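You operate a simulated robot arm through the tools that you are given. There is no shell and no other tool. Be economical: measure what you need, move in short steps, check, and stop when the job is done.

You run a simulated two-armed robot. Do the job below in one go: nothing can be reset, and whatever is moved stays where it is left.

Task
Take the orange tag and leave it on the teal job card. Fetch the green block and set it on the shelf under the grey bench. Put one of the brown paper tubes from the bottom rack shelf on the fourth rack shelf from the bottom. Fetch the green-rim navy cone and set it on the grey job card. Take the grey-rim yellow cone on the white bench and put it away on the bottom rack shelf. Put the red tag on the stretch gauge. Put the deep teal tube on the wooden table away on the top of the upper carton. Put the small black roll on the step of the stepped shelf away on the wall shelf. Fetch the green brown-rim cone and stand it on the fourth rack shelf from the bottom. Fetch the blue brown-rim cone and set it on the lower shelf of the blue side table. Take the white card and put it on the yarn card. Pick up the purple card with one hand, pass it to the other hand and put it on the stretch gauge. Do these in any order. Set down upright: green-rim navy cone, grey-rim yellow cone, small black roll, green brown-rim cone, blue brown-rim cone, white card, purple card.
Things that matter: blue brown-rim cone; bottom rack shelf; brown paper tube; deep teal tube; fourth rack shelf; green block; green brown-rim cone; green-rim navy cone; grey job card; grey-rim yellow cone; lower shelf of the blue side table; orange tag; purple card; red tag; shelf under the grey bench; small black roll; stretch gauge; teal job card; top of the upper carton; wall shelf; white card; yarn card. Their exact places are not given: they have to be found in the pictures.

It is judged by the outcome, as a careful person would: the job done as asked, and still so three seconds after it is handed in. It fails if anything else is knocked over, pushed out of place, dropped, spilled or broken.

Robot
Two 7-joint arms with two-finger parallel grippers on one trunk, on a base that drives. Base frame: it is fixed to the floor where the robot stands at the start and does not move with it; the origin is under the middle of the robot, x ahead of it, y to its left, z up; the surface under the hand at the start is at about z = 76. Lengths are in cm, angles in degrees, forces in N, time in s.
The left shoulder is at the start at [7.7, 18.2, 106.2], the right one opposite. With the tool pointing down near the work surface each hand reaches from about 30 to 76 cm from the robot's upright axis, wherever it stands, measured 20 degrees to its own side. Places, roughly: blue brown-rim cone [-425, -200, 75]; bottom rack shelf [-370, -20, 10]; brown paper tube [-350, 25, 25]; deep teal tube [50, 25, 75]; fourth rack shelf [-370, -20, 130]; green block [25, 25, 75]; green brown-rim cone [-400, -225, 100]; green-rim navy cone [-350, -75, 100]; grey job card [-325, -450, 50]; grey-rim yellow cone [-450, -75, 100]; lower shelf of the blue side table (34x23 cm) [-440, -566, 32]; orange tag [50, 0, 75]; purple card [-400, 75, 100]; red tag [-100, 25, 25]; shelf under the grey bench [-380, 100, 20]; small black roll (6x6x8 cm) [-360, -760, 100]; stretch gauge (38x15 cm) [46, -112, 86]; teal job card [25, -25, 75]; top of the upper carton [-130, -650, 80]; wall shelf (159x21 cm) [72, -132, 136]; white card [-400, 50, 100]; yarn card [-100, 250, 75]. Payload 3.91 kg a hand.
Tool frame (each hand has its own): the origin (TCP) lies between the finger pads and is the grasp point; the fingertips stand 3 cm ahead of it; z points along the fingers, y is the line along which they close. Largest opening 11 cm; finger width 2, thickness 1; the body of the gripper, 4.8 by 11.2 cm, starts 5.5 cm behind the TCP.
Orientation is that of the tool frame in the base frame, as [roll, pitch, yaw] about the fixed x, y, z axes, in that order (R = Rz(yaw) Ry(pitch) Rx(roll)). With the fingers straight down and closing along the base's y, the tool's x points along the base's -x, its y along +y and its z along -z.

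Tools
- The arms move only by the tool step_arm. It takes "left_increments", "right_increments" or both (then of equal length, played together; a hand with none holds still); each is a list of rows, each an object of numbers (a shift or turn left out is 0, a gripper value left out holds the last): "x", "y", "z": the shift along the base's x, y, z in units of 25 mm (1.0 is 25 mm); "ax", "ay", "az": the turn, a rotation vector about the base's x, y, z in units of 4 degrees (1.0 is 4 degrees); "grip": the finger opening in cm, from 0 to 11. In form: [{"x": .., "y": .., "z": .., "ax": .., "ay": .., "az": .., "grip": ..}, ...]. A call has 1 to 12 rows; each row shifts and turns the commanded pose from where the row before left it. A call with a number of a shift or a turn outside -1 to 1 is refused whole. Rows are played at 5 a second. More than 5 cm and 8.6 degrees between two rows, or a gripper value outside its range, and nothing of the call is played. Where a pose cannot be reached the arm comes as near as it can. A force on the tool above 40 N (or 10 N above the force at the start of the call, whichever is more), or a blocked arm, ends the call early, and 0.2 s more pass. The fingers move at their own pace (about 7.2 cm/s each) and stop on an object; they squeeze with about 32 N. The grip force told is the motor's: it shows also when the fingers shut on nothing. Time passes only in rows, and 0.2 s behind the last, so rows that do not move let the fingers close. The reply holds the time, the measured pose of the TCP, the force on the tool along the base axes, the opening and the grip force, in the units named above and with some noise, with the torque about the TCP (base axes, N m) and any sound that the robot's microphone picked up.
- Cameras (640 x 400 px; columns grow to the right, rows downward): "scene" is now at [14.64, 7.15, 121.43]; the picture's right is [0.97, -0.25, 0.00], its down [-0.21, -0.80, -0.56] and it looks along [0.14, 0.55, -0.83] (base axes); focal length 214 px, centre (320, 200). "left" rides on the left gripper at [7.3, -1.7, -10.3] in its tool frame; the picture's right is [0.23, 0.97, 0.00], its down [-0.76, 0.18, -0.62] and it looks along [-0.61, 0.14, 0.78] (tool axes); focal length 222 px, centre (320, 200). "right" rides on the right gripper at [7.2, 1.7, -10.3] in its tool frame; the picture's right is [-0.23, 0.97, 0.00], its down [-0.76, -0.18, -0.62] and it looks along [-0.61, -0.14, 0.78] (tool axes); focal length 222 px, centre (320, 200).
- camera(camera): a new picture of that camera. No time passes.
- slide_trunk(by): slides the trunk up (or, below 0, down) by that many cm; the arms and the scene camera ride with it, the base frame stays. It gives what a move gives, with no picture.
- base_move(legs): drives the robot by 1 to 6 legs, each [ahead, left, turn to the left] in cm, cm and degrees, along the robot's own axes; the way and the turn of a leg run together, so that a leg with both is an arc; at most 150 cm and 180 degrees a leg. The arms and the cameras ride along, it lands a little off, and it stops where it bumps. It gives what a move gives.
- pan_tilt(pan, tilt): turns the head with the scene camera to pan (to the left, within 80 degrees either way) and tilt (down, from -29 to 69), counted from straight ahead of the robot. It gives what a move gives.
- measure_at(camera, pixels): for up to 12 pixels [column, row] of the newest picture of that camera ("zoom" is the newest enlarged one), the place [x, y, z] in the base frame of the surface seen there, good to about 0.2 cm, but the place of the scene camera against the robot may be out by one fixed shift of up to 1.8 cm in any direction. No time passes.
- zoom(camera, box): a new picture of the part [left, top, right, bottom] of that camera's present view, enlarged. No time passes.
- close_job(): hands the job in; it is judged then, once.

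Go step by step. Measure first, check grasps and placings, and put right what went wrong. The budget is 385 turns and 370 pictures, counting those below and the enlarged ones. Unless the task says otherwise, let go and move clear before handing in, and close with one line.

The tools are called after "Call:" as name(argument=value, ...) on one line, values as JSON. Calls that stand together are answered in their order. step_arm: Moves the arms, as the interface text tells. Its arguments: {"type":"object","properties":{"left_increments":{"type":"array","items":{"type":"object","properties":{"x":{"type":"number"},"y":{"type":"number"},"z":{"type":"number"},"ax":{"type":"number"},"ay":{"type":"number"},"az":{"type":"number"},"grip":{"type":"number"}}}},"right_increments":{"type":"array","items":{"type":"object","properties":{"x":{"type":"number"},"y":{"type":"number"},"z":{"type":"number"},"ax":{"type":"number"},"ay":{"type":"number"},"az":{"type":"number"},"grip":{"type":"number"}}}}},"required":[]} The other tools are called the same way: slide_trunk (by) slides the trunk up or down; base_move (legs) drives the base; pan_tilt (pan, tilt) turns the head that bears the scene camera; camera (camera) takes a picture; measure_at (camera, pixels) gives the place of the surface under pixels of a picture; zoom (camera, box) takes an enlarged picture of a part of a camera's view; close_job () hands the job in.

At the start:

```text
time_s: 0.0
left_position: [26.31, 39.69, 103.09]
left_tool_rot: [179.8, 0.1, -179.9]
left_ft_force: [0.3, -0.1, -0.1]
left_moment: [0.03, -0.02, 0.02]
left_grip_width: 11.0
left_gripper_force: 0.0
right_position: [36.31, 3.03, 99.74]
right_tool_rot: [180.0, 0.0, 180.0]
right_ft_force: [0.8, -0.7, -0.4]
right_moment: [0.02, -0.02, -0.01]
right_grip_width: 11.0
right_gripper_force: 0.0
trunk travel left (down, up): [-32.5, 18.9]
robot x, y, heading: [-0.15, -0.02, 0.1]
head pan, tilt: [75.3, 55.7]
```

scene: 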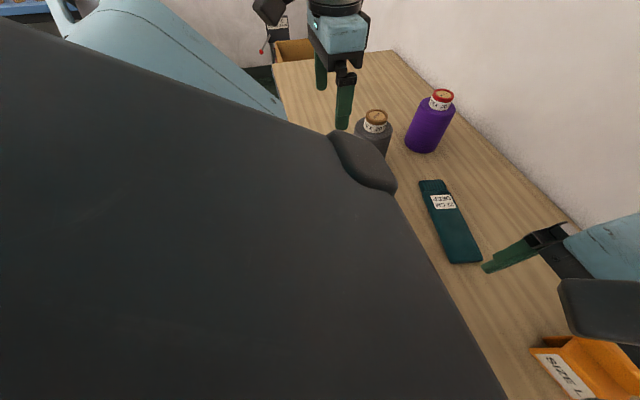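
right: 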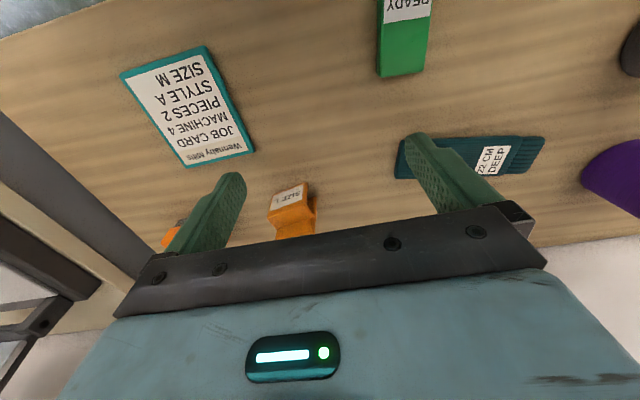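
left: 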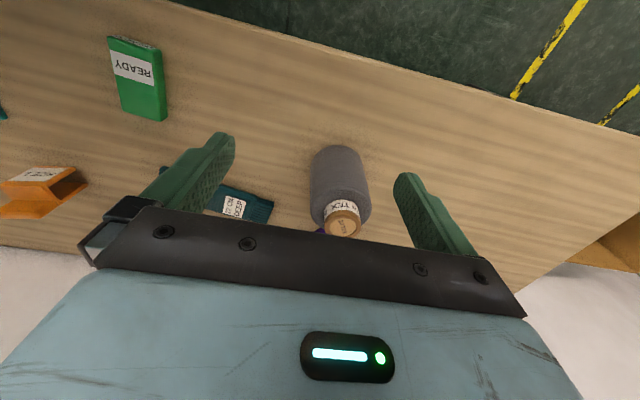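

The right picture shows the teal job card near (190,105), the orange tag near (290,205), the green block near (405,40) and the deep teal piece near (480,155). I'll measure these and look with the head ahead.

Call:
measure_at(camera="right", pixels=[[190, 105], [122, 76], [208, 48], [253, 152], [187, 166], [290, 195], [275, 230], [312, 205], [403, 60], [382, 72], [423, 70], [525, 155]])

Call:
measure_at(camera="left", pixels=[[108, 38], [163, 48], [166, 120], [122, 112], [135, 75], [40, 180], [60, 185], [235, 205], [272, 205], [340, 180], [342, 225], [20, 215]])

Call:
pan_tilt(pan=0, tilt=50)

Call:
camera(camera="scene")

```text
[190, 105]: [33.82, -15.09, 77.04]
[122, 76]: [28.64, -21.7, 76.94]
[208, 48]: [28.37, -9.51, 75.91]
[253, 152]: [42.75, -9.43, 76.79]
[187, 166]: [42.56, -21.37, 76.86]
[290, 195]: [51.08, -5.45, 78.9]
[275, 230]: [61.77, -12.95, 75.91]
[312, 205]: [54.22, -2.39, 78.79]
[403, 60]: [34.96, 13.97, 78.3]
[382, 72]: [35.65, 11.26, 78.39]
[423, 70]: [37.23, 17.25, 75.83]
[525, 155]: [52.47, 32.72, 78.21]
```

```text
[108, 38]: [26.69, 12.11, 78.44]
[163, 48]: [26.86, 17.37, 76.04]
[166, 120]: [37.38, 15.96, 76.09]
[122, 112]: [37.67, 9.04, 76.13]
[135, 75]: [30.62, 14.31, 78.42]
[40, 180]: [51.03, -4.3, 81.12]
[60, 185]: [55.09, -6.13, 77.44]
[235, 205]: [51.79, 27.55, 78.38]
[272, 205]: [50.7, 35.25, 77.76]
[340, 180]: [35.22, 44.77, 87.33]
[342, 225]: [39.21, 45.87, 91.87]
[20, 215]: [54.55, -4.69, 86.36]
```

```text
time_s: 1.5
left_position: [26.16, 39.73, 103.15]
left_tool_rot: [179.8, 0.1, -179.9]
left_ft_force: [-0.2, 0.1, 0.3]
left_moment: [-0.01, 0.02, -0.04]
left_grip_width: 11.0
left_gripper_force: 0.1
right_position: [36.49, 3.1, 99.74]
right_tool_rot: [-180.0, 0.0, 180.0]
right_ft_force: [-0.1, 0.5, 0.2]
right_moment: [0.0, 0.0, 0.01]
right_grip_width: 11.0
right_gripper_force: 0.0
trunk travel left (down, up): [-32.5, 18.9]
robot x, y, heading: [-0.14, 0.06, -0.0]
head pan, tilt: [0.0, 50.0]
```

```text
366 pictures are left
```

scene: 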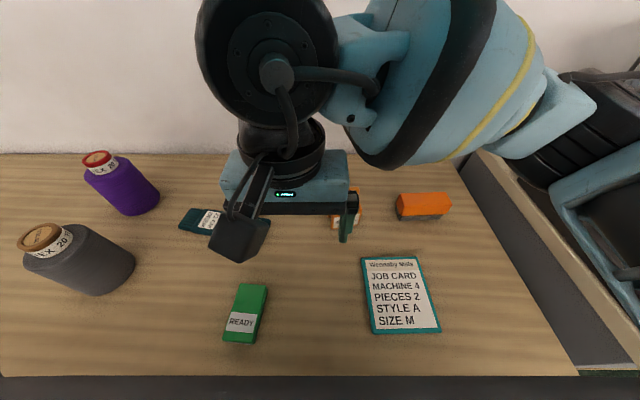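

An orange piece is at (345,215) behind the right hand, another orange thing at (422,205). I'll zoom and look at the other surroundings.

Call:
zoom(camera="scene", box=[320, 170, 480, 270])

Call:
zoom(camera="left", box=[0, 0, 280, 240])

Call:
measure_at(camera="scene", pixels=[[365, 258], [425, 256], [440, 332], [372, 334], [240, 285], [266, 287], [255, 343], [225, 341], [400, 197], [450, 195], [425, 205], [190, 225]])

```text
4.00 times, centred on (400, 220) of scene
```

zoom: 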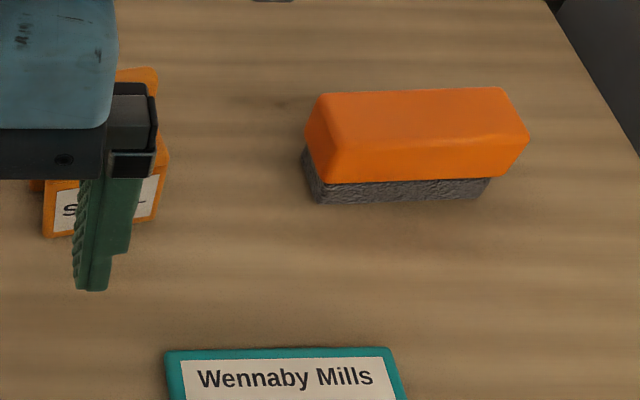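

```text
1.67 times, centred on (140, 120) of left
```

zoom: 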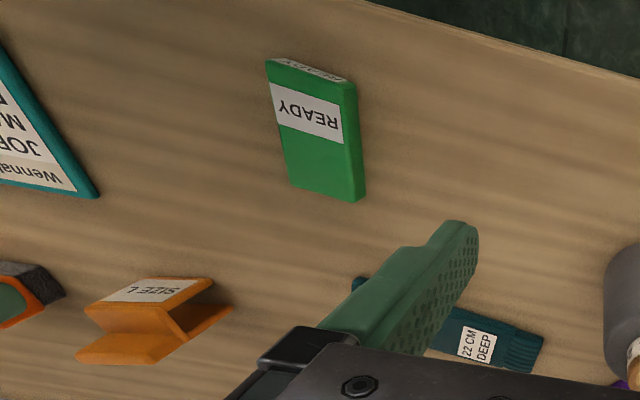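

```text
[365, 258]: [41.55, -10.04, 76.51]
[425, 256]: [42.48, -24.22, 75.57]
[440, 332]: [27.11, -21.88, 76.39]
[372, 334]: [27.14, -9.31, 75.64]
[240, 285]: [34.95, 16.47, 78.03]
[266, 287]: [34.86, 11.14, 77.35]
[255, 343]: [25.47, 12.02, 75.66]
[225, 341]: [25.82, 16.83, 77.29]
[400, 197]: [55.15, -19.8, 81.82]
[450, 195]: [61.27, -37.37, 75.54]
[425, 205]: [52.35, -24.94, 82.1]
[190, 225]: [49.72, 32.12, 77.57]
```

The orange tag is a folded piece hidden behind the gripper. I'll move the right hand back and up to see it clearly.

Call:
step_arm(right_increments=[{"x": -1, "y": -1, "z": 0}, {"x": -1, "y": -1, "z": 0.5}, {"x": -1, "y": -1, "z": 0.5}, {"x": 0, "y": -1, "z": 0.5}, {"y": -0.5}])

Call:
camera(camera="right")

Call:
camera(camera="scene")

```text
time_s: 2.2
left_position: [26.29, 39.66, 103.02]
left_tool_rot: [179.9, 0.2, -179.9]
left_ft_force: [-0.8, 1.1, -0.8]
left_moment: [-0.01, 0.03, -0.01]
left_grip_width: 11.0
left_gripper_force: 0.0
right_position: [31.31, -2.85, 101.44]
right_tool_rot: [179.7, -0.1, 178.1]
right_ft_force: [0.1, -0.3, -0.3]
right_moment: [0.05, 0.08, 0.02]
right_grip_width: 11.02
right_gripper_force: 0.0
trunk travel left (down, up): [-32.5, 18.9]
robot x, y, heading: [-0.11, -0.19, -0.1]
head pan, tilt: [0.0, 50.0]
stopped in row 3 (right hand): the force on the tool passed its limit at 80 N (the readings are from after the stop); the commanded pose is now the measured one
```

```text
363 pictures are left
```

right: 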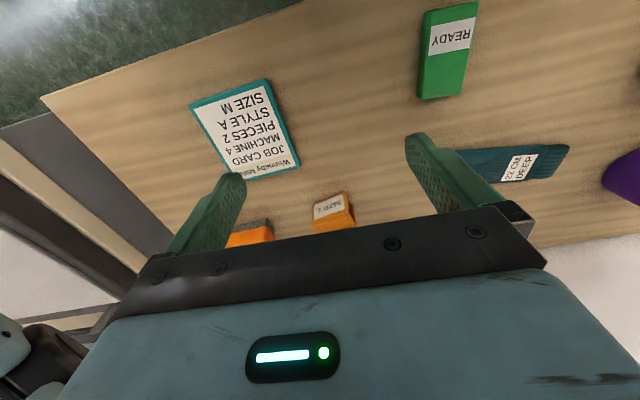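

```text
362 pictures are left
```

scene: 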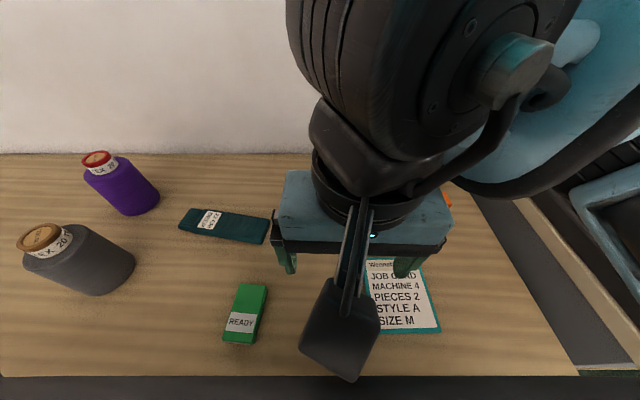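

The arm stopped with a bump at about row 3, likely the elbow against something on the right. Let me look right.

Call:
pan_tilt(pan=-60, tilt=30)

Call:
camera(camera="scene")

```text
time_s: 3.5
left_position: [26.08, 39.64, 103.21]
left_tool_rot: [179.8, 0.0, -179.9]
left_ft_force: [0.5, 0.1, -0.2]
left_moment: [-0.03, 0.0, 0.01]
left_grip_width: 11.01
left_gripper_force: 0.1
right_position: [31.31, -2.81, 101.41]
right_tool_rot: [179.6, -0.1, 178.2]
right_ft_force: [2.5, 0.5, 0.1]
right_moment: [0.03, 0.25, -0.04]
right_grip_width: 11.0
right_gripper_force: 0.2
trunk travel left (down, up): [-32.5, 18.9]
robot x, y, heading: [-0.24, 0.09, -0.2]
head pan, tilt: [-60.0, 30.0]
```

```text
361 pictures are left
```

scene: 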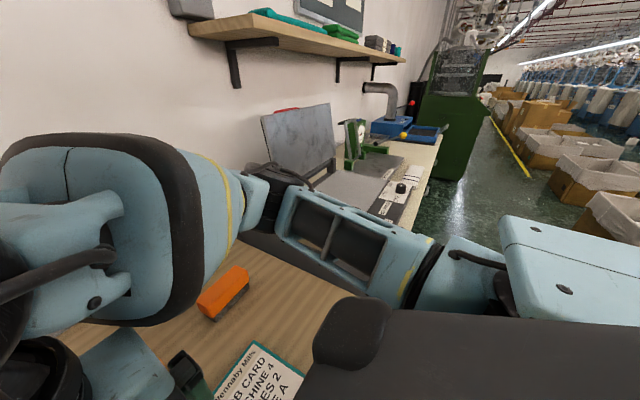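

The elbow lies beside the grey-panelled machine on the right. I'll undo that arm motion, then back the base away.

Call:
step_arm(right_increments=[{"x": 0.7, "y": 0.8, "z": -0.2}, {"x": 0.7, "y": 0.8, "z": -0.2}])

Call:
base_move(legs=[[-20, 0, 0]])

Call:
camera(camera="scene")

```text
time_s: 4.1
left_position: [26.23, 39.62, 103.14]
left_tool_rot: [179.8, 0.1, -179.8]
left_ft_force: [-1.2, -0.5, -0.6]
left_moment: [0.01, 0.0, 0.02]
left_grip_width: 11.02
left_gripper_force: 0.0
right_position: [34.82, 1.27, 100.46]
right_tool_rot: [179.6, -0.1, 178.2]
right_ft_force: [0.1, -0.2, 1.0]
right_moment: [0.01, -0.01, -0.02]
right_grip_width: 11.0
right_gripper_force: 0.1
trunk travel left (down, up): [-32.5, 18.9]
robot x, y, heading: [-0.17, 0.23, 0.2]
head pan, tilt: [-60.0, 30.0]
```

```text
time_s: 5.7
left_position: [5.72, 39.86, 103.04]
left_tool_rot: [179.9, 0.2, -179.5]
left_ft_force: [0.1, 0.0, 1.0]
left_moment: [0.04, -0.01, 0.0]
left_grip_width: 10.96
left_gripper_force: 0.0
right_position: [14.57, 1.42, 100.48]
right_tool_rot: [179.6, 0.1, 178.5]
right_ft_force: [0.3, -0.9, -0.5]
right_moment: [0.01, 0.0, 0.04]
right_grip_width: 11.0
right_gripper_force: 0.1
trunk travel left (down, up): [-32.5, 18.9]
robot x, y, heading: [-20.33, -0.21, 0.5]
head pan, tilt: [-60.0, 30.0]
```

```text
360 pictures are left
```

scene: 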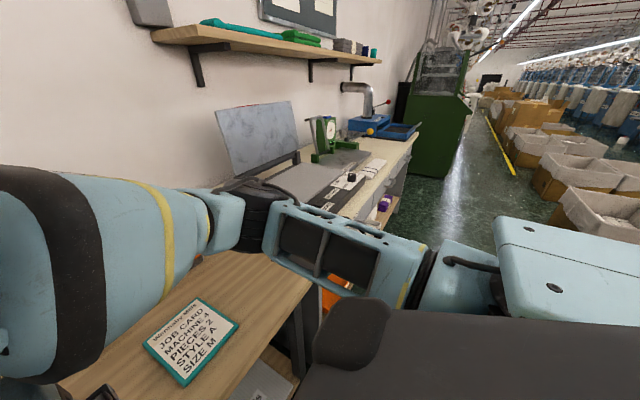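

Now clear. I'll zoom on the right-hand bench and wall shelf, then look ahead at the wooden table.

Call:
zoom(camera="scene", box=[130, 0, 450, 200])

Call:
pan_tilt(pan=0, tilt=40)

Call:
camera(camera="scene")

Call:
camera(camera="right")

```text
2.00 times, centred on (290, 100) of scene
```

zoom: 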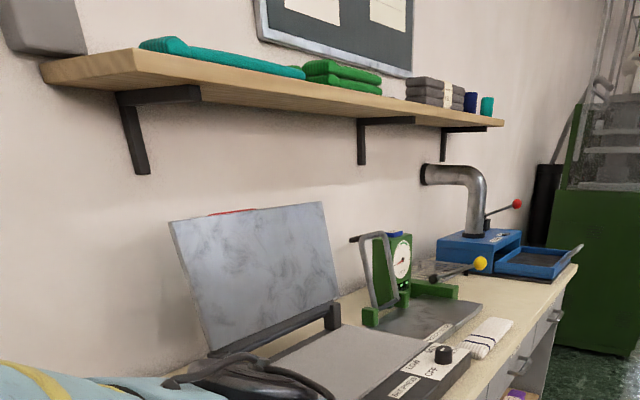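

```text
time_s: 7.0
left_position: [5.69, 39.71, 103.12]
left_tool_rot: [179.9, 0.0, -179.5]
left_ft_force: [0.3, -0.9, 0.0]
left_moment: [0.0, -0.01, -0.03]
left_grip_width: 10.97
left_gripper_force: 0.1
right_position: [14.65, 1.44, 100.49]
right_tool_rot: [179.6, -0.1, 178.6]
right_ft_force: [-1.1, 0.4, 0.1]
right_moment: [0.0, 0.03, 0.0]
right_grip_width: 10.99
right_gripper_force: 0.1
trunk travel left (down, up): [-32.5, 18.9]
robot x, y, heading: [-20.29, 0.03, 0.5]
head pan, tilt: [0.0, 40.0]
```

```text
358 pictures are left
```

scene: 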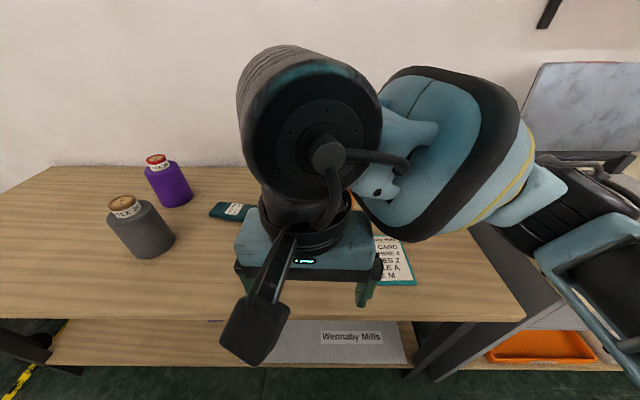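

```text
357 pictures are left
```

right: 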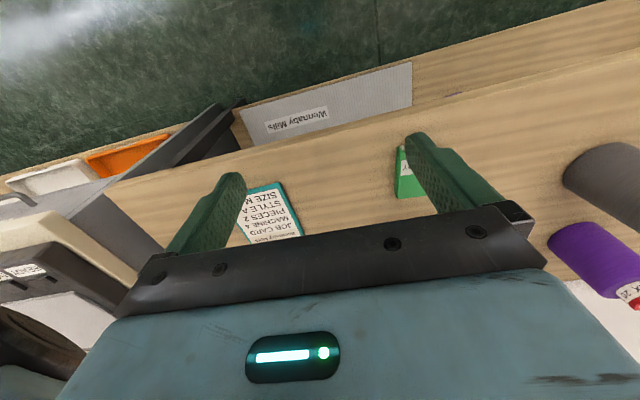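

The green dial device on the right bench is the stretch gauge. I'll back off a bit more and move the right hand outward so it does not block the view.

Call:
base_move(legs=[[-25, 15, 0]])

Call:
step_arm(right_increments=[{"y": -1, "z": 0.5}, {"y": -1, "z": 0.5}, {"y": -1, "z": 0.5}, {"y": -1, "z": 0.5}, {"y": -1, "z": 0.5}, {"y": -1}, {"y": -1}, {"y": -1}, {"y": -1}, {"y": -1}])

Call:
camera(camera="scene")

```text
time_s: 9.0
left_position: [-19.19, 54.75, 103.17]
left_tool_rot: [180.0, 0.2, -179.4]
left_ft_force: [0.4, -0.5, -0.9]
left_moment: [0.02, -0.01, 0.0]
left_grip_width: 11.02
left_gripper_force: 0.0
right_position: [-10.28, 16.44, 100.57]
right_tool_rot: [179.6, 0.0, 178.5]
right_ft_force: [-0.7, 0.1, 0.4]
right_moment: [0.0, 0.0, 0.02]
right_grip_width: 10.97
right_gripper_force: 0.0
trunk travel left (down, up): [-32.5, 18.9]
robot x, y, heading: [-44.98, 14.83, 0.4]
head pan, tilt: [0.0, 40.0]
```

```text
time_s: 11.2
left_position: [-19.23, 54.83, 103.14]
left_tool_rot: [179.9, 0.2, -179.5]
left_ft_force: [-0.2, -0.1, 1.0]
left_moment: [0.0, 0.04, -0.01]
left_grip_width: 11.0
left_gripper_force: 0.0
right_position: [-10.36, -8.68, 106.74]
right_tool_rot: [179.7, 0.0, 178.5]
right_ft_force: [-0.1, 0.1, 0.1]
right_moment: [-0.02, 0.02, 0.0]
right_grip_width: 11.01
right_gripper_force: 0.1
trunk travel left (down, up): [-32.5, 18.9]
robot x, y, heading: [-44.86, 14.88, 0.7]
head pan, tilt: [0.0, 40.0]
```

```text
356 pictures are left
```

scene: 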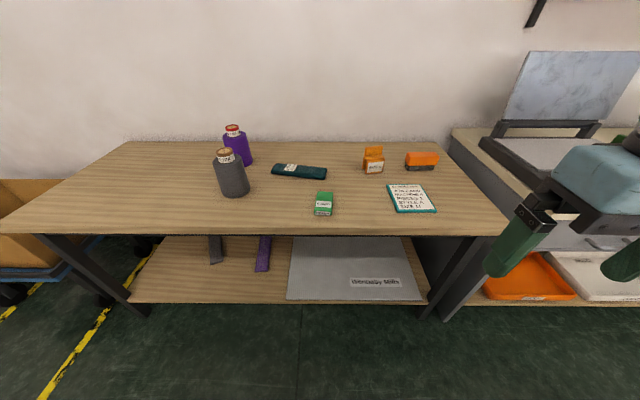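

Clear view now: orange tag at (373,160), teal card (412,198), green block (324,204), teal tube (299,170). Zoom for detail and measure.

Call:
zoom(camera="scene", box=[260, 130, 452, 250])

Call:
measure_at(camera="zoom", pixels=[[380, 65], [375, 110], [345, 108], [422, 108], [412, 60], [375, 130], [40, 125], [40, 145], [215, 150], [220, 130], [130, 140], [215, 235]])

```text
3.33 times, centred on (356, 190) of scene
```

zoom: 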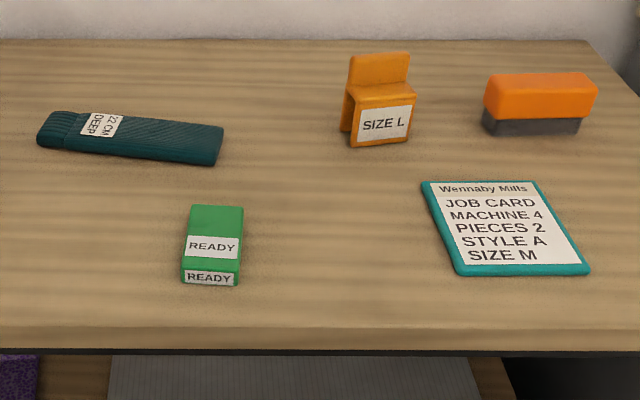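

```text
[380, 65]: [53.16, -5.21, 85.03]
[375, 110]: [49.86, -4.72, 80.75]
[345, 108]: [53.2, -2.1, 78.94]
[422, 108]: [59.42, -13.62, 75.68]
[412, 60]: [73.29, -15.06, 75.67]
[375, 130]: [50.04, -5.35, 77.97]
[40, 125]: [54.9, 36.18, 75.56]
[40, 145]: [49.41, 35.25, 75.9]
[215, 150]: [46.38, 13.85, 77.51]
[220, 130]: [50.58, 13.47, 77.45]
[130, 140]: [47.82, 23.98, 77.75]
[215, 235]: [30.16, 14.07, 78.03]
```

The orange tag spans about y −2 to −9, standing at x≈52 to z≈86. I'll drive nearer, keeping clear of the right-hand bench, and put the right hand above it.

Call:
base_move(legs=[[30, -7, -0.7]])

Call:
camera(camera="right")

Call:
camera(camera="scene")

```text
time_s: 13.3
left_position: [11.09, 47.18, 103.08]
left_tool_rot: [180.0, 0.1, 179.8]
left_ft_force: [0.2, -0.1, 0.1]
left_moment: [0.0, 0.05, 0.01]
left_grip_width: 10.99
left_gripper_force: 0.0
right_position: [19.09, -16.25, 106.82]
right_tool_rot: [179.7, 0.0, 177.7]
right_ft_force: [-0.1, -0.2, -0.2]
right_moment: [-0.01, 0.02, 0.0]
right_grip_width: 10.98
right_gripper_force: 0.1
trunk travel left (down, up): [-32.5, 18.9]
robot x, y, heading: [-15.18, 8.08, -0.4]
head pan, tilt: [0.0, 40.0]
```

```text
354 pictures are left
```

right: 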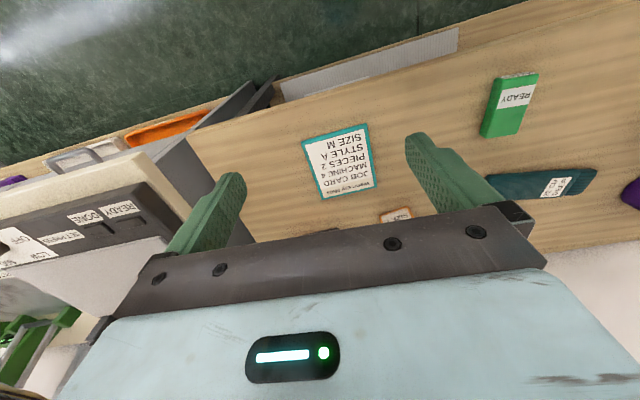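

```text
353 pictures are left
```

scene: 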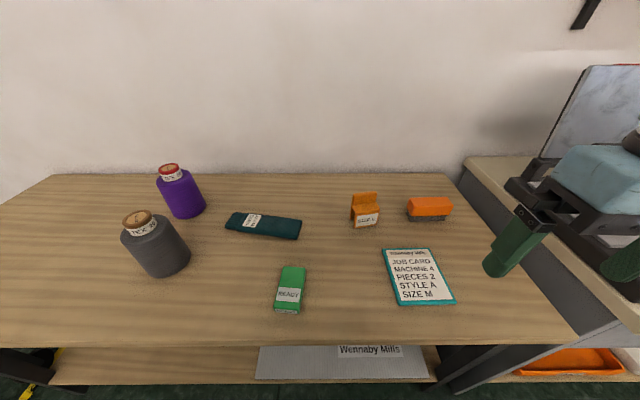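

Path is clear; I move the right hand above the tag near (51.5,−5.6).

Call:
step_arm(right_increments=[{"x": 1, "y": 0.4, "az": 0.15}, {"x": 1, "y": 0.4, "az": 0.15}, {"x": 1, "y": 0.4, "az": 0.15}, {"x": 1, "y": 0.4, "az": 0.12}, {"x": 1, "y": 0.4}, {"x": 1, "y": 0.4}, {"x": 1, "y": 0.4}, {"x": 1, "y": 0.4}, {"x": 1, "y": 0.4}, {"x": 1, "y": 0.4}, {"x": 1, "y": 0.2, "z": -0.5}, {"x": 1, "z": -0.5}])

Call:
camera(camera="right")

Call:
camera(camera="scene")

```text
time_s: 15.9
left_position: [11.08, 47.26, 103.04]
left_tool_rot: [179.8, 0.1, 179.8]
left_ft_force: [-0.5, -0.2, -0.5]
left_moment: [0.01, 0.01, -0.01]
left_grip_width: 10.99
left_gripper_force: 0.0
right_position: [49.12, -5.69, 104.38]
right_tool_rot: [179.6, 0.1, -179.9]
right_ft_force: [0.7, -0.7, -0.5]
right_moment: [0.01, 0.0, 0.02]
right_grip_width: 11.0
right_gripper_force: 0.1
trunk travel left (down, up): [-32.5, 18.9]
robot x, y, heading: [-15.75, 7.81, -0.1]
head pan, tilt: [0.0, 40.0]
```

```text
352 pictures are left
```

right: 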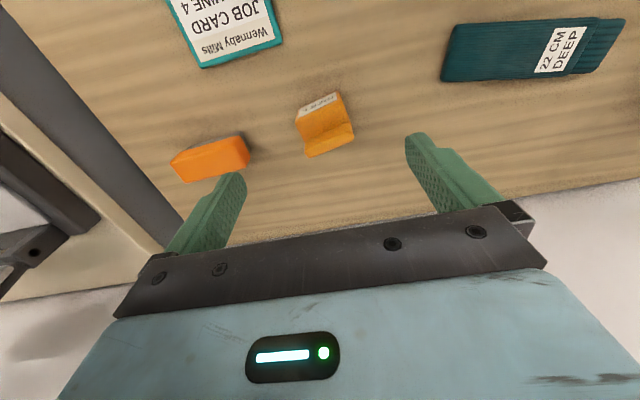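

```text
351 pictures are left
```

scene: 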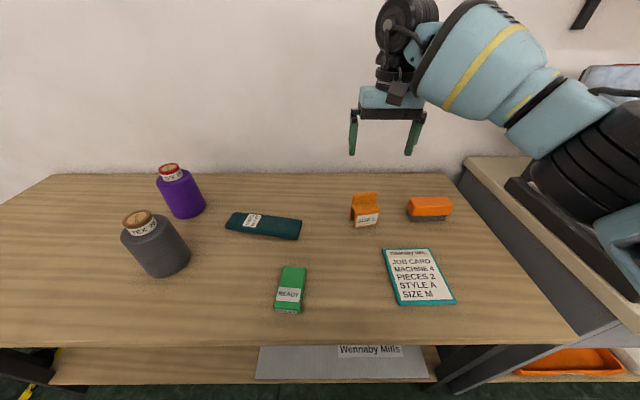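

Call:
zoom(camera="right", box=[160, 70, 400, 220])

Call:
measure_at(camera="right", pixels=[[298, 116], [338, 94], [317, 104], [304, 138], [345, 122], [307, 153], [353, 136], [325, 130], [330, 150], [246, 150], [248, 138], [175, 160]])

```text
2.67 times, centred on (280, 145) of right
```

zoom: 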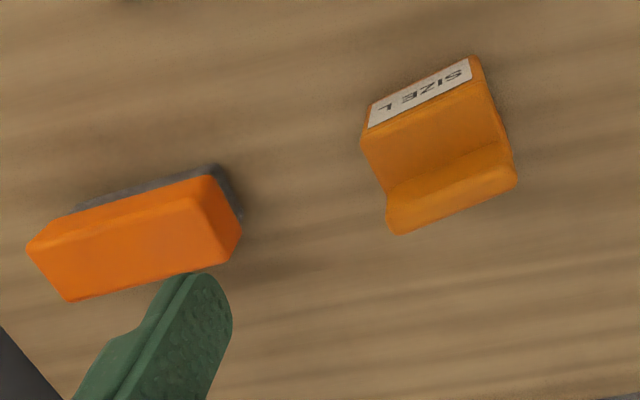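

```text
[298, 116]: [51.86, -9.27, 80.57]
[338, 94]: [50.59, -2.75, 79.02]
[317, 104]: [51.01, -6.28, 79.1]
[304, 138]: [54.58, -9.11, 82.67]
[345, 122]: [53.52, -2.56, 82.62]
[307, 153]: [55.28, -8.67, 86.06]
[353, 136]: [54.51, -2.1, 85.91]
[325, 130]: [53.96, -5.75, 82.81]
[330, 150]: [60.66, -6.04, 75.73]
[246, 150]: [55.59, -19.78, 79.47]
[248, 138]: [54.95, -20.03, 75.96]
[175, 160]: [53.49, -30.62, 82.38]
```

Tag centre is about (53.3,−5.8), 6.6 wide, turned about 9.5°. I turn the hand and descend to z≈80.

Call:
step_arm(right_increments=[{"x": 0.85, "az": 1}, {"x": 0.85, "az": 1}, {"az": 0.4, "z": -0.8}, {"z": -1}, {"z": -1}, {"z": -1}, {"z": -1}, {"z": -1}, {"z": -1}, {"z": -1}, {"z": -1}, {"z": -0.9}])

Call:
camera(camera="right")

```text
time_s: 18.5
left_position: [10.89, 47.31, 103.13]
left_tool_rot: [179.9, 0.2, 179.7]
left_ft_force: [-0.5, -0.6, -0.7]
left_moment: [0.03, 0.0, -0.01]
left_grip_width: 11.0
left_gripper_force: 0.0
right_position: [53.48, -5.7, 80.73]
right_tool_rot: [179.7, 0.6, -170.4]
right_ft_force: [5.6, -1.8, 22.6]
right_moment: [-0.31, -0.11, -0.05]
right_grip_width: 11.0
right_gripper_force: 0.0
trunk travel left (down, up): [-32.5, 18.9]
robot x, y, heading: [-15.29, 7.74, -0.5]
head pan, tilt: [0.0, 40.0]
```

```text
349 pictures are left
```

right: 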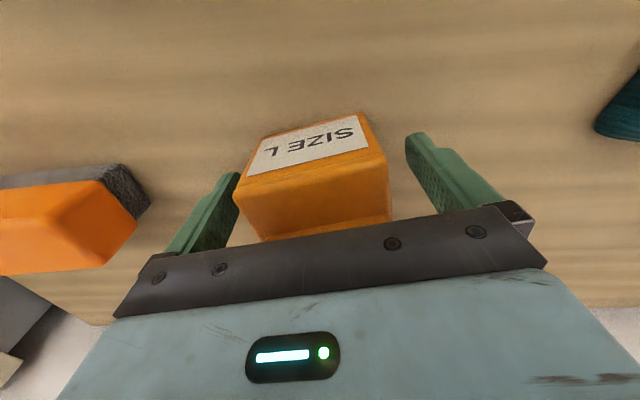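

The palm touches the tag's top (22 N up). I raise 1 cm and close.

Call:
step_arm(right_increments=[{"z": 0.45}, {"grip": 5}, {"grip": 5}, {}, {}])

Call:
camera(camera="right")

```text
time_s: 19.7
left_position: [11.11, 47.18, 103.06]
left_tool_rot: [179.8, 0.1, 179.9]
left_ft_force: [0.1, 1.0, 0.2]
left_moment: [-0.03, 0.0, 0.02]
left_grip_width: 10.97
left_gripper_force: 0.0
right_position: [53.36, -5.84, 81.34]
right_tool_rot: [179.6, 0.0, -170.4]
right_ft_force: [0.5, 0.2, 0.7]
right_moment: [-0.04, 0.03, -0.01]
right_grip_width: 7.4
right_gripper_force: 31.6
trunk travel left (down, up): [-32.5, 18.9]
robot x, y, heading: [-15.28, 7.89, -0.1]
head pan, tilt: [0.0, 40.0]
```

```text
348 pictures are left
```

right: 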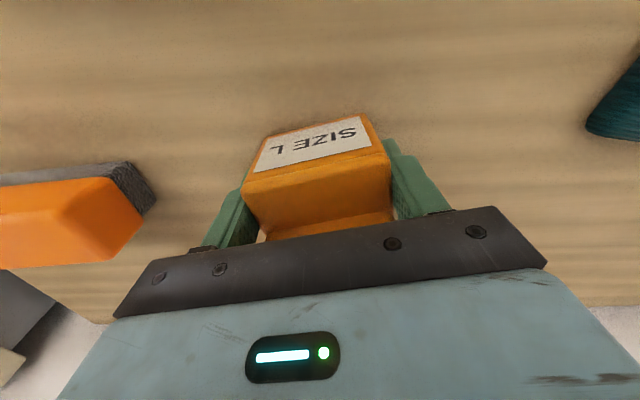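

Held (7.4 cm). Lift, carry over to the card centre (35.6,−15.5) and check.

Call:
step_arm(right_increments=[{"z": 1}, {"z": 1}, {"z": 1, "az": -0.4}, {"x": -1, "y": -0.55, "az": -1}, {"x": -1, "y": -0.55, "az": -1}, {"x": -1, "y": -0.55}, {"x": -1, "y": -0.55}, {"x": -1, "y": -0.55}, {"x": -1, "y": -0.55}, {"x": -1, "y": -0.56}])

Call:
camera(camera="scene")

Call:
camera(camera="right")

```text
time_s: 21.9
left_position: [11.12, 47.21, 103.12]
left_tool_rot: [179.9, 0.3, 179.8]
left_ft_force: [0.0, -0.2, 0.1]
left_moment: [-0.01, 0.03, 0.02]
left_grip_width: 10.97
left_gripper_force: 0.1
right_position: [35.67, -15.69, 88.67]
right_tool_rot: [179.7, 0.1, -180.0]
right_ft_force: [-0.5, 0.3, 0.0]
right_moment: [0.0, -0.03, -0.01]
right_grip_width: 7.39
right_gripper_force: 31.6
trunk travel left (down, up): [-32.5, 18.9]
robot x, y, heading: [-14.88, 7.91, -0.0]
head pan, tilt: [0.0, 40.0]
```

```text
347 pictures are left
```

scene: 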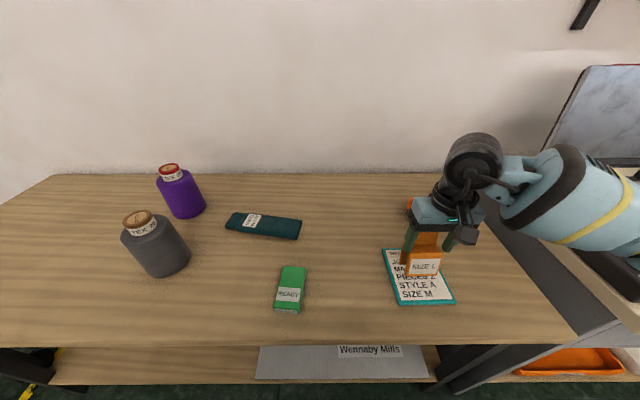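

```text
346 pictures are left
```

right: 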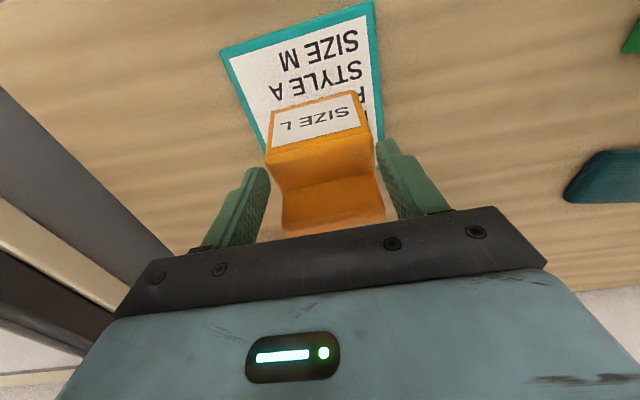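

Aligned over the card. Lower gently to z≈82.4.

Call:
step_arm(right_increments=[{"z": -1}, {"z": -1}, {"z": -0.3}, {"z": -0.15}, {"z": -0.1}, {}])

```text
time_s: 22.5
left_position: [11.03, 47.3, 102.94]
left_tool_rot: [179.9, 0.3, 179.8]
left_ft_force: [-0.3, 0.7, -0.6]
left_moment: [0.04, 0.01, 0.01]
left_grip_width: 11.0
left_gripper_force: 0.0
right_position: [36.0, -15.42, 84.42]
right_tool_rot: [179.5, 0.4, -179.9]
right_ft_force: [-1.4, 0.7, 12.0]
right_moment: [0.19, 0.05, 0.1]
right_grip_width: 7.46
right_gripper_force: 31.9
trunk travel left (down, up): [-32.5, 18.9]
robot x, y, heading: [-15.66, 7.82, -0.1]
head pan, tilt: [0.0, 40.0]
stopped in row 3 (right hand): the force on the tool passed its limit at 52 N (the readings are from after the stop); the commanded pose is now the measured one
```

Contact came at 84.4, earlier than expected. Look.

Call:
camera(camera="right")

Call:
zoom(camera="scene", box=[360, 180, 520, 320])

```text
345 pictures are left
```

right: 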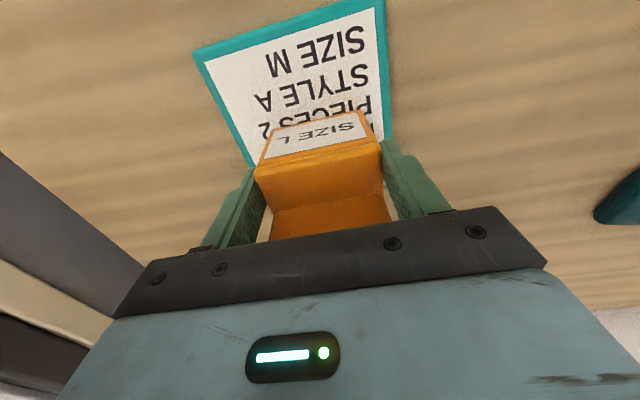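

```text
2.86 times, centred on (440, 250) of scene
```

zoom: 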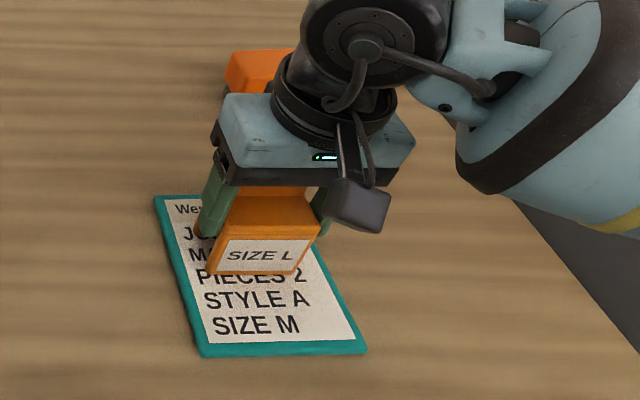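

Call:
measure_at(camera="zoom", pixels=[[215, 272], [295, 274], [265, 225], [200, 235], [190, 300], [330, 350]])

Call:
step_arm(right_increments=[{"z": -0.15}, {"z": -0.15}, {"z": -0.15}, {"z": -0.1}, {}])

```text
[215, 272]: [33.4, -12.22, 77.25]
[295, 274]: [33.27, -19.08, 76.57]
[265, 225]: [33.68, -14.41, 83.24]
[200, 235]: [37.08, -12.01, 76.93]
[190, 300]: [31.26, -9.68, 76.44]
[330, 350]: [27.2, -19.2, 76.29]
```

```text
time_s: 23.1
left_position: [11.0, 47.34, 102.99]
left_tool_rot: [180.0, 0.3, 179.7]
left_ft_force: [0.7, -0.3, -0.1]
left_moment: [0.02, 0.0, 0.05]
left_grip_width: 11.02
left_gripper_force: 0.1
right_position: [36.12, -15.49, 84.4]
right_tool_rot: [179.1, 1.0, 180.0]
right_ft_force: [-5.1, 0.6, 17.5]
right_moment: [-0.01, 0.59, -0.02]
right_grip_width: 7.46
right_gripper_force: 32.0
trunk travel left (down, up): [-32.5, 18.9]
robot x, y, heading: [-15.59, 7.37, -0.3]
head pan, tilt: [0.0, 40.0]
stopped in row 2 (right hand): the force on the tool passed its limit at 45 N (the readings are from after the stop); the commanded pose is now the measured one
```

The tag's bottom edge reads at card height (z≈77), so it is down. Ease off, open and rise.

Call:
step_arm(right_increments=[{"z": 0.08}, {"grip": 9}, {"grip": 9.5}, {}, {"z": 0.5}, {"z": 1}, {"z": 1}, {"z": 1}, {"z": 1}])

Call:
zoom(camera="scene", box=[360, 180, 520, 320])

```text
time_s: 25.1
left_position: [10.95, 47.16, 103.17]
left_tool_rot: [179.9, 0.3, 179.6]
left_ft_force: [0.3, -0.2, 0.4]
left_moment: [0.0, -0.03, 0.0]
left_grip_width: 11.0
left_gripper_force: 0.0
right_position: [36.08, -15.12, 95.6]
right_tool_rot: [179.2, 0.8, 180.0]
right_ft_force: [0.9, 0.0, -0.4]
right_moment: [0.0, 0.0, -0.01]
right_grip_width: 9.48
right_gripper_force: 0.1
trunk travel left (down, up): [-32.5, 18.9]
robot x, y, heading: [-15.1, 7.75, -0.5]
head pan, tilt: [0.0, 40.0]
```

```text
2.86 times, centred on (440, 250) of scene
```

zoom: 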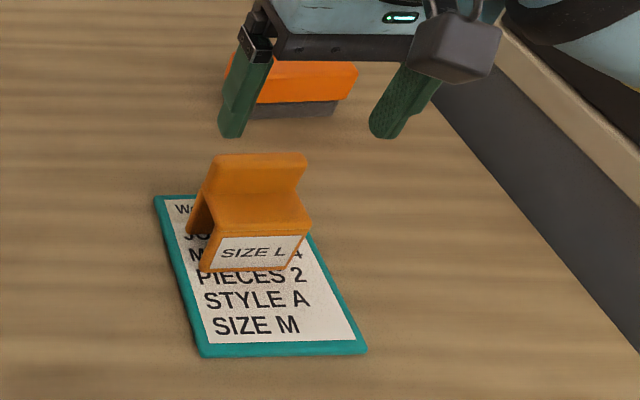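

The orange tag stands on the card. Next the red tag: raise the hand, pull back, and turn to look behind.

Call:
step_arm(right_increments=[{"z": 1, "x": -0.6}, {"z": 1, "x": -0.6}, {"z": 1, "x": -0.6}, {"x": -1, "grip": 11}, {"x": -1}, {"x": -1}, {"x": -1}])

Call:
base_move(legs=[[-30, 0, 0], [0, 0, 90]])

Call:
pan_tilt(pan=50, tilt=30)

Call:
camera(camera="scene")

```text
time_s: 26.7
left_position: [11.14, 47.29, 103.06]
left_tool_rot: [179.9, 0.2, 179.7]
left_ft_force: [-0.3, 0.5, -0.2]
left_moment: [-0.01, -0.01, 0.01]
left_grip_width: 11.02
left_gripper_force: 0.1
right_position: [21.75, -15.58, 103.14]
right_tool_rot: [179.1, 0.8, 179.9]
right_ft_force: [0.1, 0.7, 0.1]
right_moment: [0.01, -0.01, -0.03]
right_grip_width: 10.99
right_gripper_force: 0.0
trunk travel left (down, up): [-32.5, 18.9]
robot x, y, heading: [-15.3, 7.82, -0.4]
head pan, tilt: [0.0, 40.0]
```

```text
time_s: 32.5
left_position: [-84.55, 34.73, 103.05]
left_tool_rot: [179.9, 0.2, -90.9]
left_ft_force: [0.2, -0.1, 1.0]
left_moment: [0.0, 0.0, -0.01]
left_grip_width: 11.0
left_gripper_force: 0.1
right_position: [-21.77, 44.68, 103.11]
right_tool_rot: [179.2, 0.7, -90.7]
right_ft_force: [-0.3, -0.6, 0.6]
right_moment: [0.04, 0.01, 0.01]
right_grip_width: 11.03
right_gripper_force: 0.1
trunk travel left (down, up): [-32.5, 18.9]
robot x, y, heading: [-45.01, 7.69, 88.9]
head pan, tilt: [0.0, 40.0]
```

```text
time_s: 33.7
left_position: [-84.63, 34.65, 103.12]
left_tool_rot: [179.9, 0.2, -90.9]
left_ft_force: [-0.4, 0.0, -0.2]
left_moment: [0.03, -0.01, 0.01]
left_grip_width: 11.01
left_gripper_force: 0.1
right_position: [-21.67, 44.53, 103.09]
right_tool_rot: [179.3, 0.8, -90.6]
right_ft_force: [0.0, -0.1, 0.0]
right_moment: [-0.01, 0.02, 0.01]
right_grip_width: 11.01
right_gripper_force: 0.2
trunk travel left (down, up): [-32.5, 18.9]
robot x, y, heading: [-45.47, 7.86, 89.0]
head pan, tilt: [50.0, 30.0]
```

```text
342 pictures are left
```

scene: 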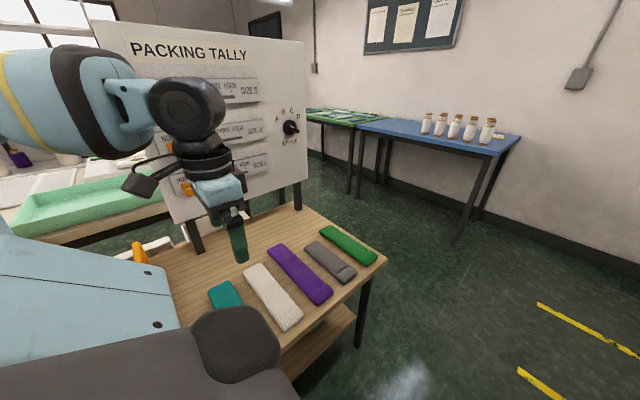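

A packing-tally table stands to my left with a lower shelf. I'll measure its outline.

Call:
measure_at(camera="scene", pixels=[[385, 263], [298, 206], [290, 375], [165, 240], [345, 318], [305, 180], [100, 30], [200, 245], [135, 250], [495, 155], [360, 130], [305, 108]])

Call:
pan_tilt(pan=75, tilt=50)

Call:
camera(camera="scene")

```text
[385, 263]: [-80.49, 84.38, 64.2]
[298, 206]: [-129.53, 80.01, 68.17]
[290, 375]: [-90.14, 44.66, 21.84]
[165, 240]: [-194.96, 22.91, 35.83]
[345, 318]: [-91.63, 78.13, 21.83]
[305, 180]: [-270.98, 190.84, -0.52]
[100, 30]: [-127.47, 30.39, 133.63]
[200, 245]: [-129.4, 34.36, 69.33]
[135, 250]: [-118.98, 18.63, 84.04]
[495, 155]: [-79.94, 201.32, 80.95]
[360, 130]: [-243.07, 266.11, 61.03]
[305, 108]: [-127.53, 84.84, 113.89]
```

```text
time_s: 34.6
left_position: [-84.68, 34.65, 103.06]
left_tool_rot: [179.8, 0.2, -91.0]
left_ft_force: [-0.4, -0.9, 0.0]
left_moment: [-0.03, 0.0, 0.0]
left_grip_width: 11.01
left_gripper_force: 0.0
right_position: [-21.62, 44.66, 103.07]
right_tool_rot: [179.2, 0.8, -90.6]
right_ft_force: [0.0, 0.2, -0.8]
right_moment: [-0.02, -0.01, 0.0]
right_grip_width: 11.01
right_gripper_force: 0.0
trunk travel left (down, up): [-32.5, 18.9]
robot x, y, heading: [-45.14, 7.81, 89.1]
head pan, tilt: [75.0, 50.0]
```

```text
341 pictures are left
```

scene: 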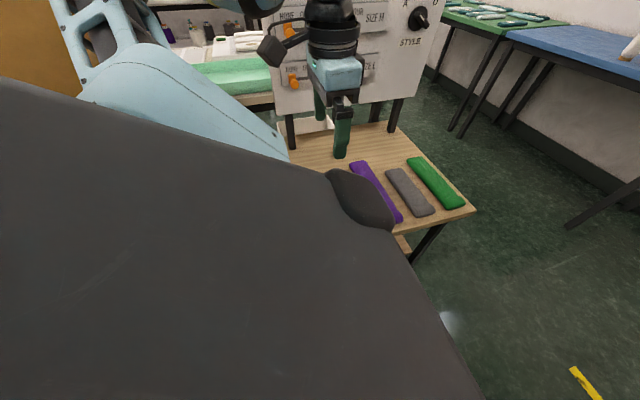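

Table top z≈65, front edge x≈−79, shelf z≈22. I'll turn to face it from further back and look underneath.

Call:
base_move(legs=[[22, -20, 0], [0, 0, 91]])

Call:
pan_tilt(pan=0, tilt=45)

Call:
camera(camera="scene")

```text
time_s: 40.8
left_position: [-51.98, -10.22, 103.03]
left_tool_rot: [179.9, 0.2, -0.8]
left_ft_force: [0.3, -0.7, -0.4]
left_moment: [0.01, 0.03, 0.0]
left_grip_width: 11.02
left_gripper_force: 0.1
right_position: [-62.1, 52.73, 103.16]
right_tool_rot: [179.3, 0.8, -0.7]
right_ft_force: [0.2, 0.2, -0.5]
right_moment: [-0.04, -0.01, 0.0]
right_grip_width: 11.01
right_gripper_force: 0.0
trunk travel left (down, up): [-32.5, 18.9]
robot x, y, heading: [-24.58, 29.18, 178.8]
head pan, tilt: [75.0, 50.0]
```

```text
time_s: 42.3
left_position: [-51.92, -10.17, 103.11]
left_tool_rot: [179.9, 0.2, -0.8]
left_ft_force: [0.1, 0.1, 0.1]
left_moment: [-0.02, 0.0, 0.0]
left_grip_width: 10.98
left_gripper_force: 0.0
right_position: [-62.14, 52.7, 103.03]
right_tool_rot: [179.2, 0.7, -0.6]
right_ft_force: [0.1, -0.7, -0.6]
right_moment: [0.01, 0.05, 0.02]
right_grip_width: 10.98
right_gripper_force: 0.0
trunk travel left (down, up): [-32.5, 18.9]
robot x, y, heading: [-25.22, 28.72, 179.0]
head pan, tilt: [0.0, 45.0]
```

```text
340 pictures are left
```

scene: 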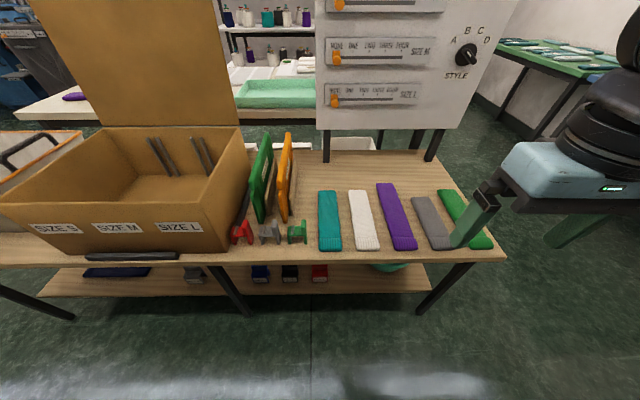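

Red candidates: (240,232) on the top and (320,272) on the shelf. Zoom.

Call:
zoom(camera="scene", box=[200, 190, 392, 310])

Call:
measure_at(camera="zoom", pixels=[[140, 130], [230, 140], [325, 140], [200, 275], [297, 275], [400, 275], [400, 290], [370, 200], [370, 305]])

```text
3.33 times, centred on (296, 250) of scene
```

zoom: 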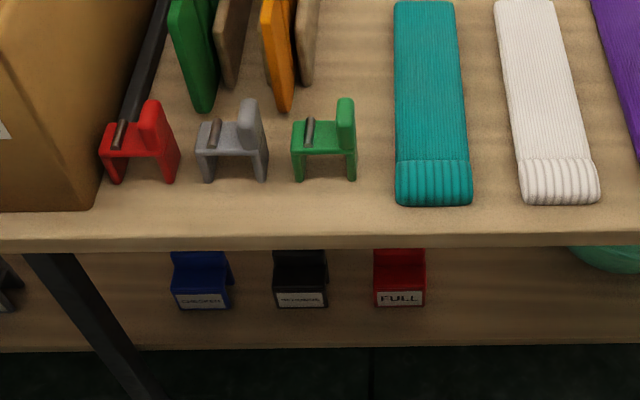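

```text
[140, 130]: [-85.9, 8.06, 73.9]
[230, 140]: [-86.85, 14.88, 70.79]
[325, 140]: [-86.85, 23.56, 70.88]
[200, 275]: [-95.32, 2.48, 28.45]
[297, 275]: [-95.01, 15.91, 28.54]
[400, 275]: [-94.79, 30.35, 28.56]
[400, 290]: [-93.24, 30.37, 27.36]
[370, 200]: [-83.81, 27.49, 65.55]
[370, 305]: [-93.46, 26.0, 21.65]
```

The shelf's red "FULL" tag at (−95,30.4) matches the given place (z≈25). I'll lower the trunk and shape the right hand to reach in at a slant under the table top.

Call:
slide_trunk(by=-32)

Call:
step_arm(right_increments=[{"x": 0.5, "z": -1, "ay": 1}, {"x": 0.5, "z": -1, "ay": 1}, {"x": 0.5, "z": -1, "ay": 1}, {"x": 0.5, "z": -1, "ay": 1}, {"z": -1, "ay": 1}, {"z": -1, "ay": 1}, {"z": -1, "ay": 1}, {"z": -1, "ay": 1}, {"z": -1, "ay": 1}, {"z": -1, "ay": 1}, {"z": -1, "ay": 1}, {"z": -1, "ay": 1}])

Call:
camera(camera="right")

Call:
camera(camera="scene")

```text
time_s: 45.5
left_position: [-54.52, -10.17, 71.06]
left_tool_rot: [179.9, -3.5, -0.7]
left_ft_force: [-0.4, 0.2, -0.7]
left_moment: [-0.01, 0.02, 0.01]
left_grip_width: 11.02
left_gripper_force: 0.0
right_position: [-61.98, 52.68, 71.1]
right_tool_rot: [179.2, 0.8, -0.5]
right_ft_force: [-0.2, -0.6, 0.2]
right_moment: [-0.03, 0.01, 0.0]
right_grip_width: 10.99
right_gripper_force: 0.0
trunk travel left (down, up): [-0.5, 50.9]
robot x, y, heading: [-25.05, 29.2, 179.3]
head pan, tilt: [0.0, 45.0]
```

```text
time_s: 48.0
left_position: [-54.53, -10.33, 71.06]
left_tool_rot: [179.9, -3.4, -0.9]
left_ft_force: [-0.2, 0.1, 0.6]
left_moment: [0.01, 0.0, -0.02]
left_grip_width: 10.98
left_gripper_force: 0.1
right_position: [-78.29, 50.13, 50.86]
right_tool_rot: [176.0, 49.4, -2.2]
right_ft_force: [0.2, 3.1, -1.9]
right_moment: [-0.04, 0.23, 0.15]
right_grip_width: 10.98
right_gripper_force: 0.1
right hand out of reach, approached as far as the arm can: row 1, 2, 3, 4, 5, 6, 7, 8, 9, 10, 12
trunk travel left (down, up): [-0.5, 50.9]
robot x, y, heading: [-25.07, 28.99, 179.0]
head pan, tilt: [0.0, 45.0]
```

```text
338 pictures are left
```

right: 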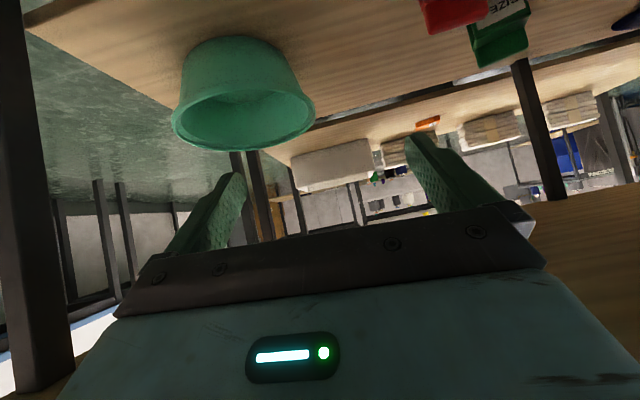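

```text
337 pictures are left
```

scene: 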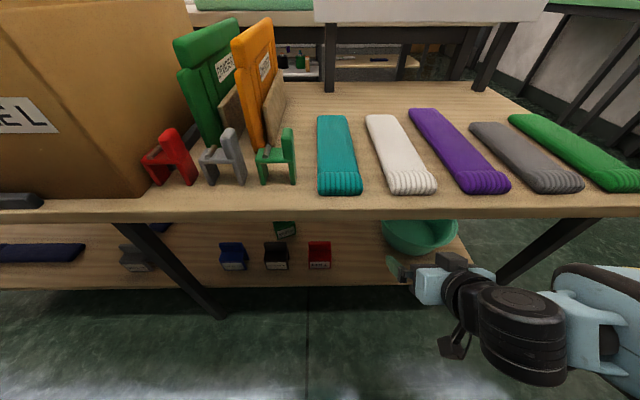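

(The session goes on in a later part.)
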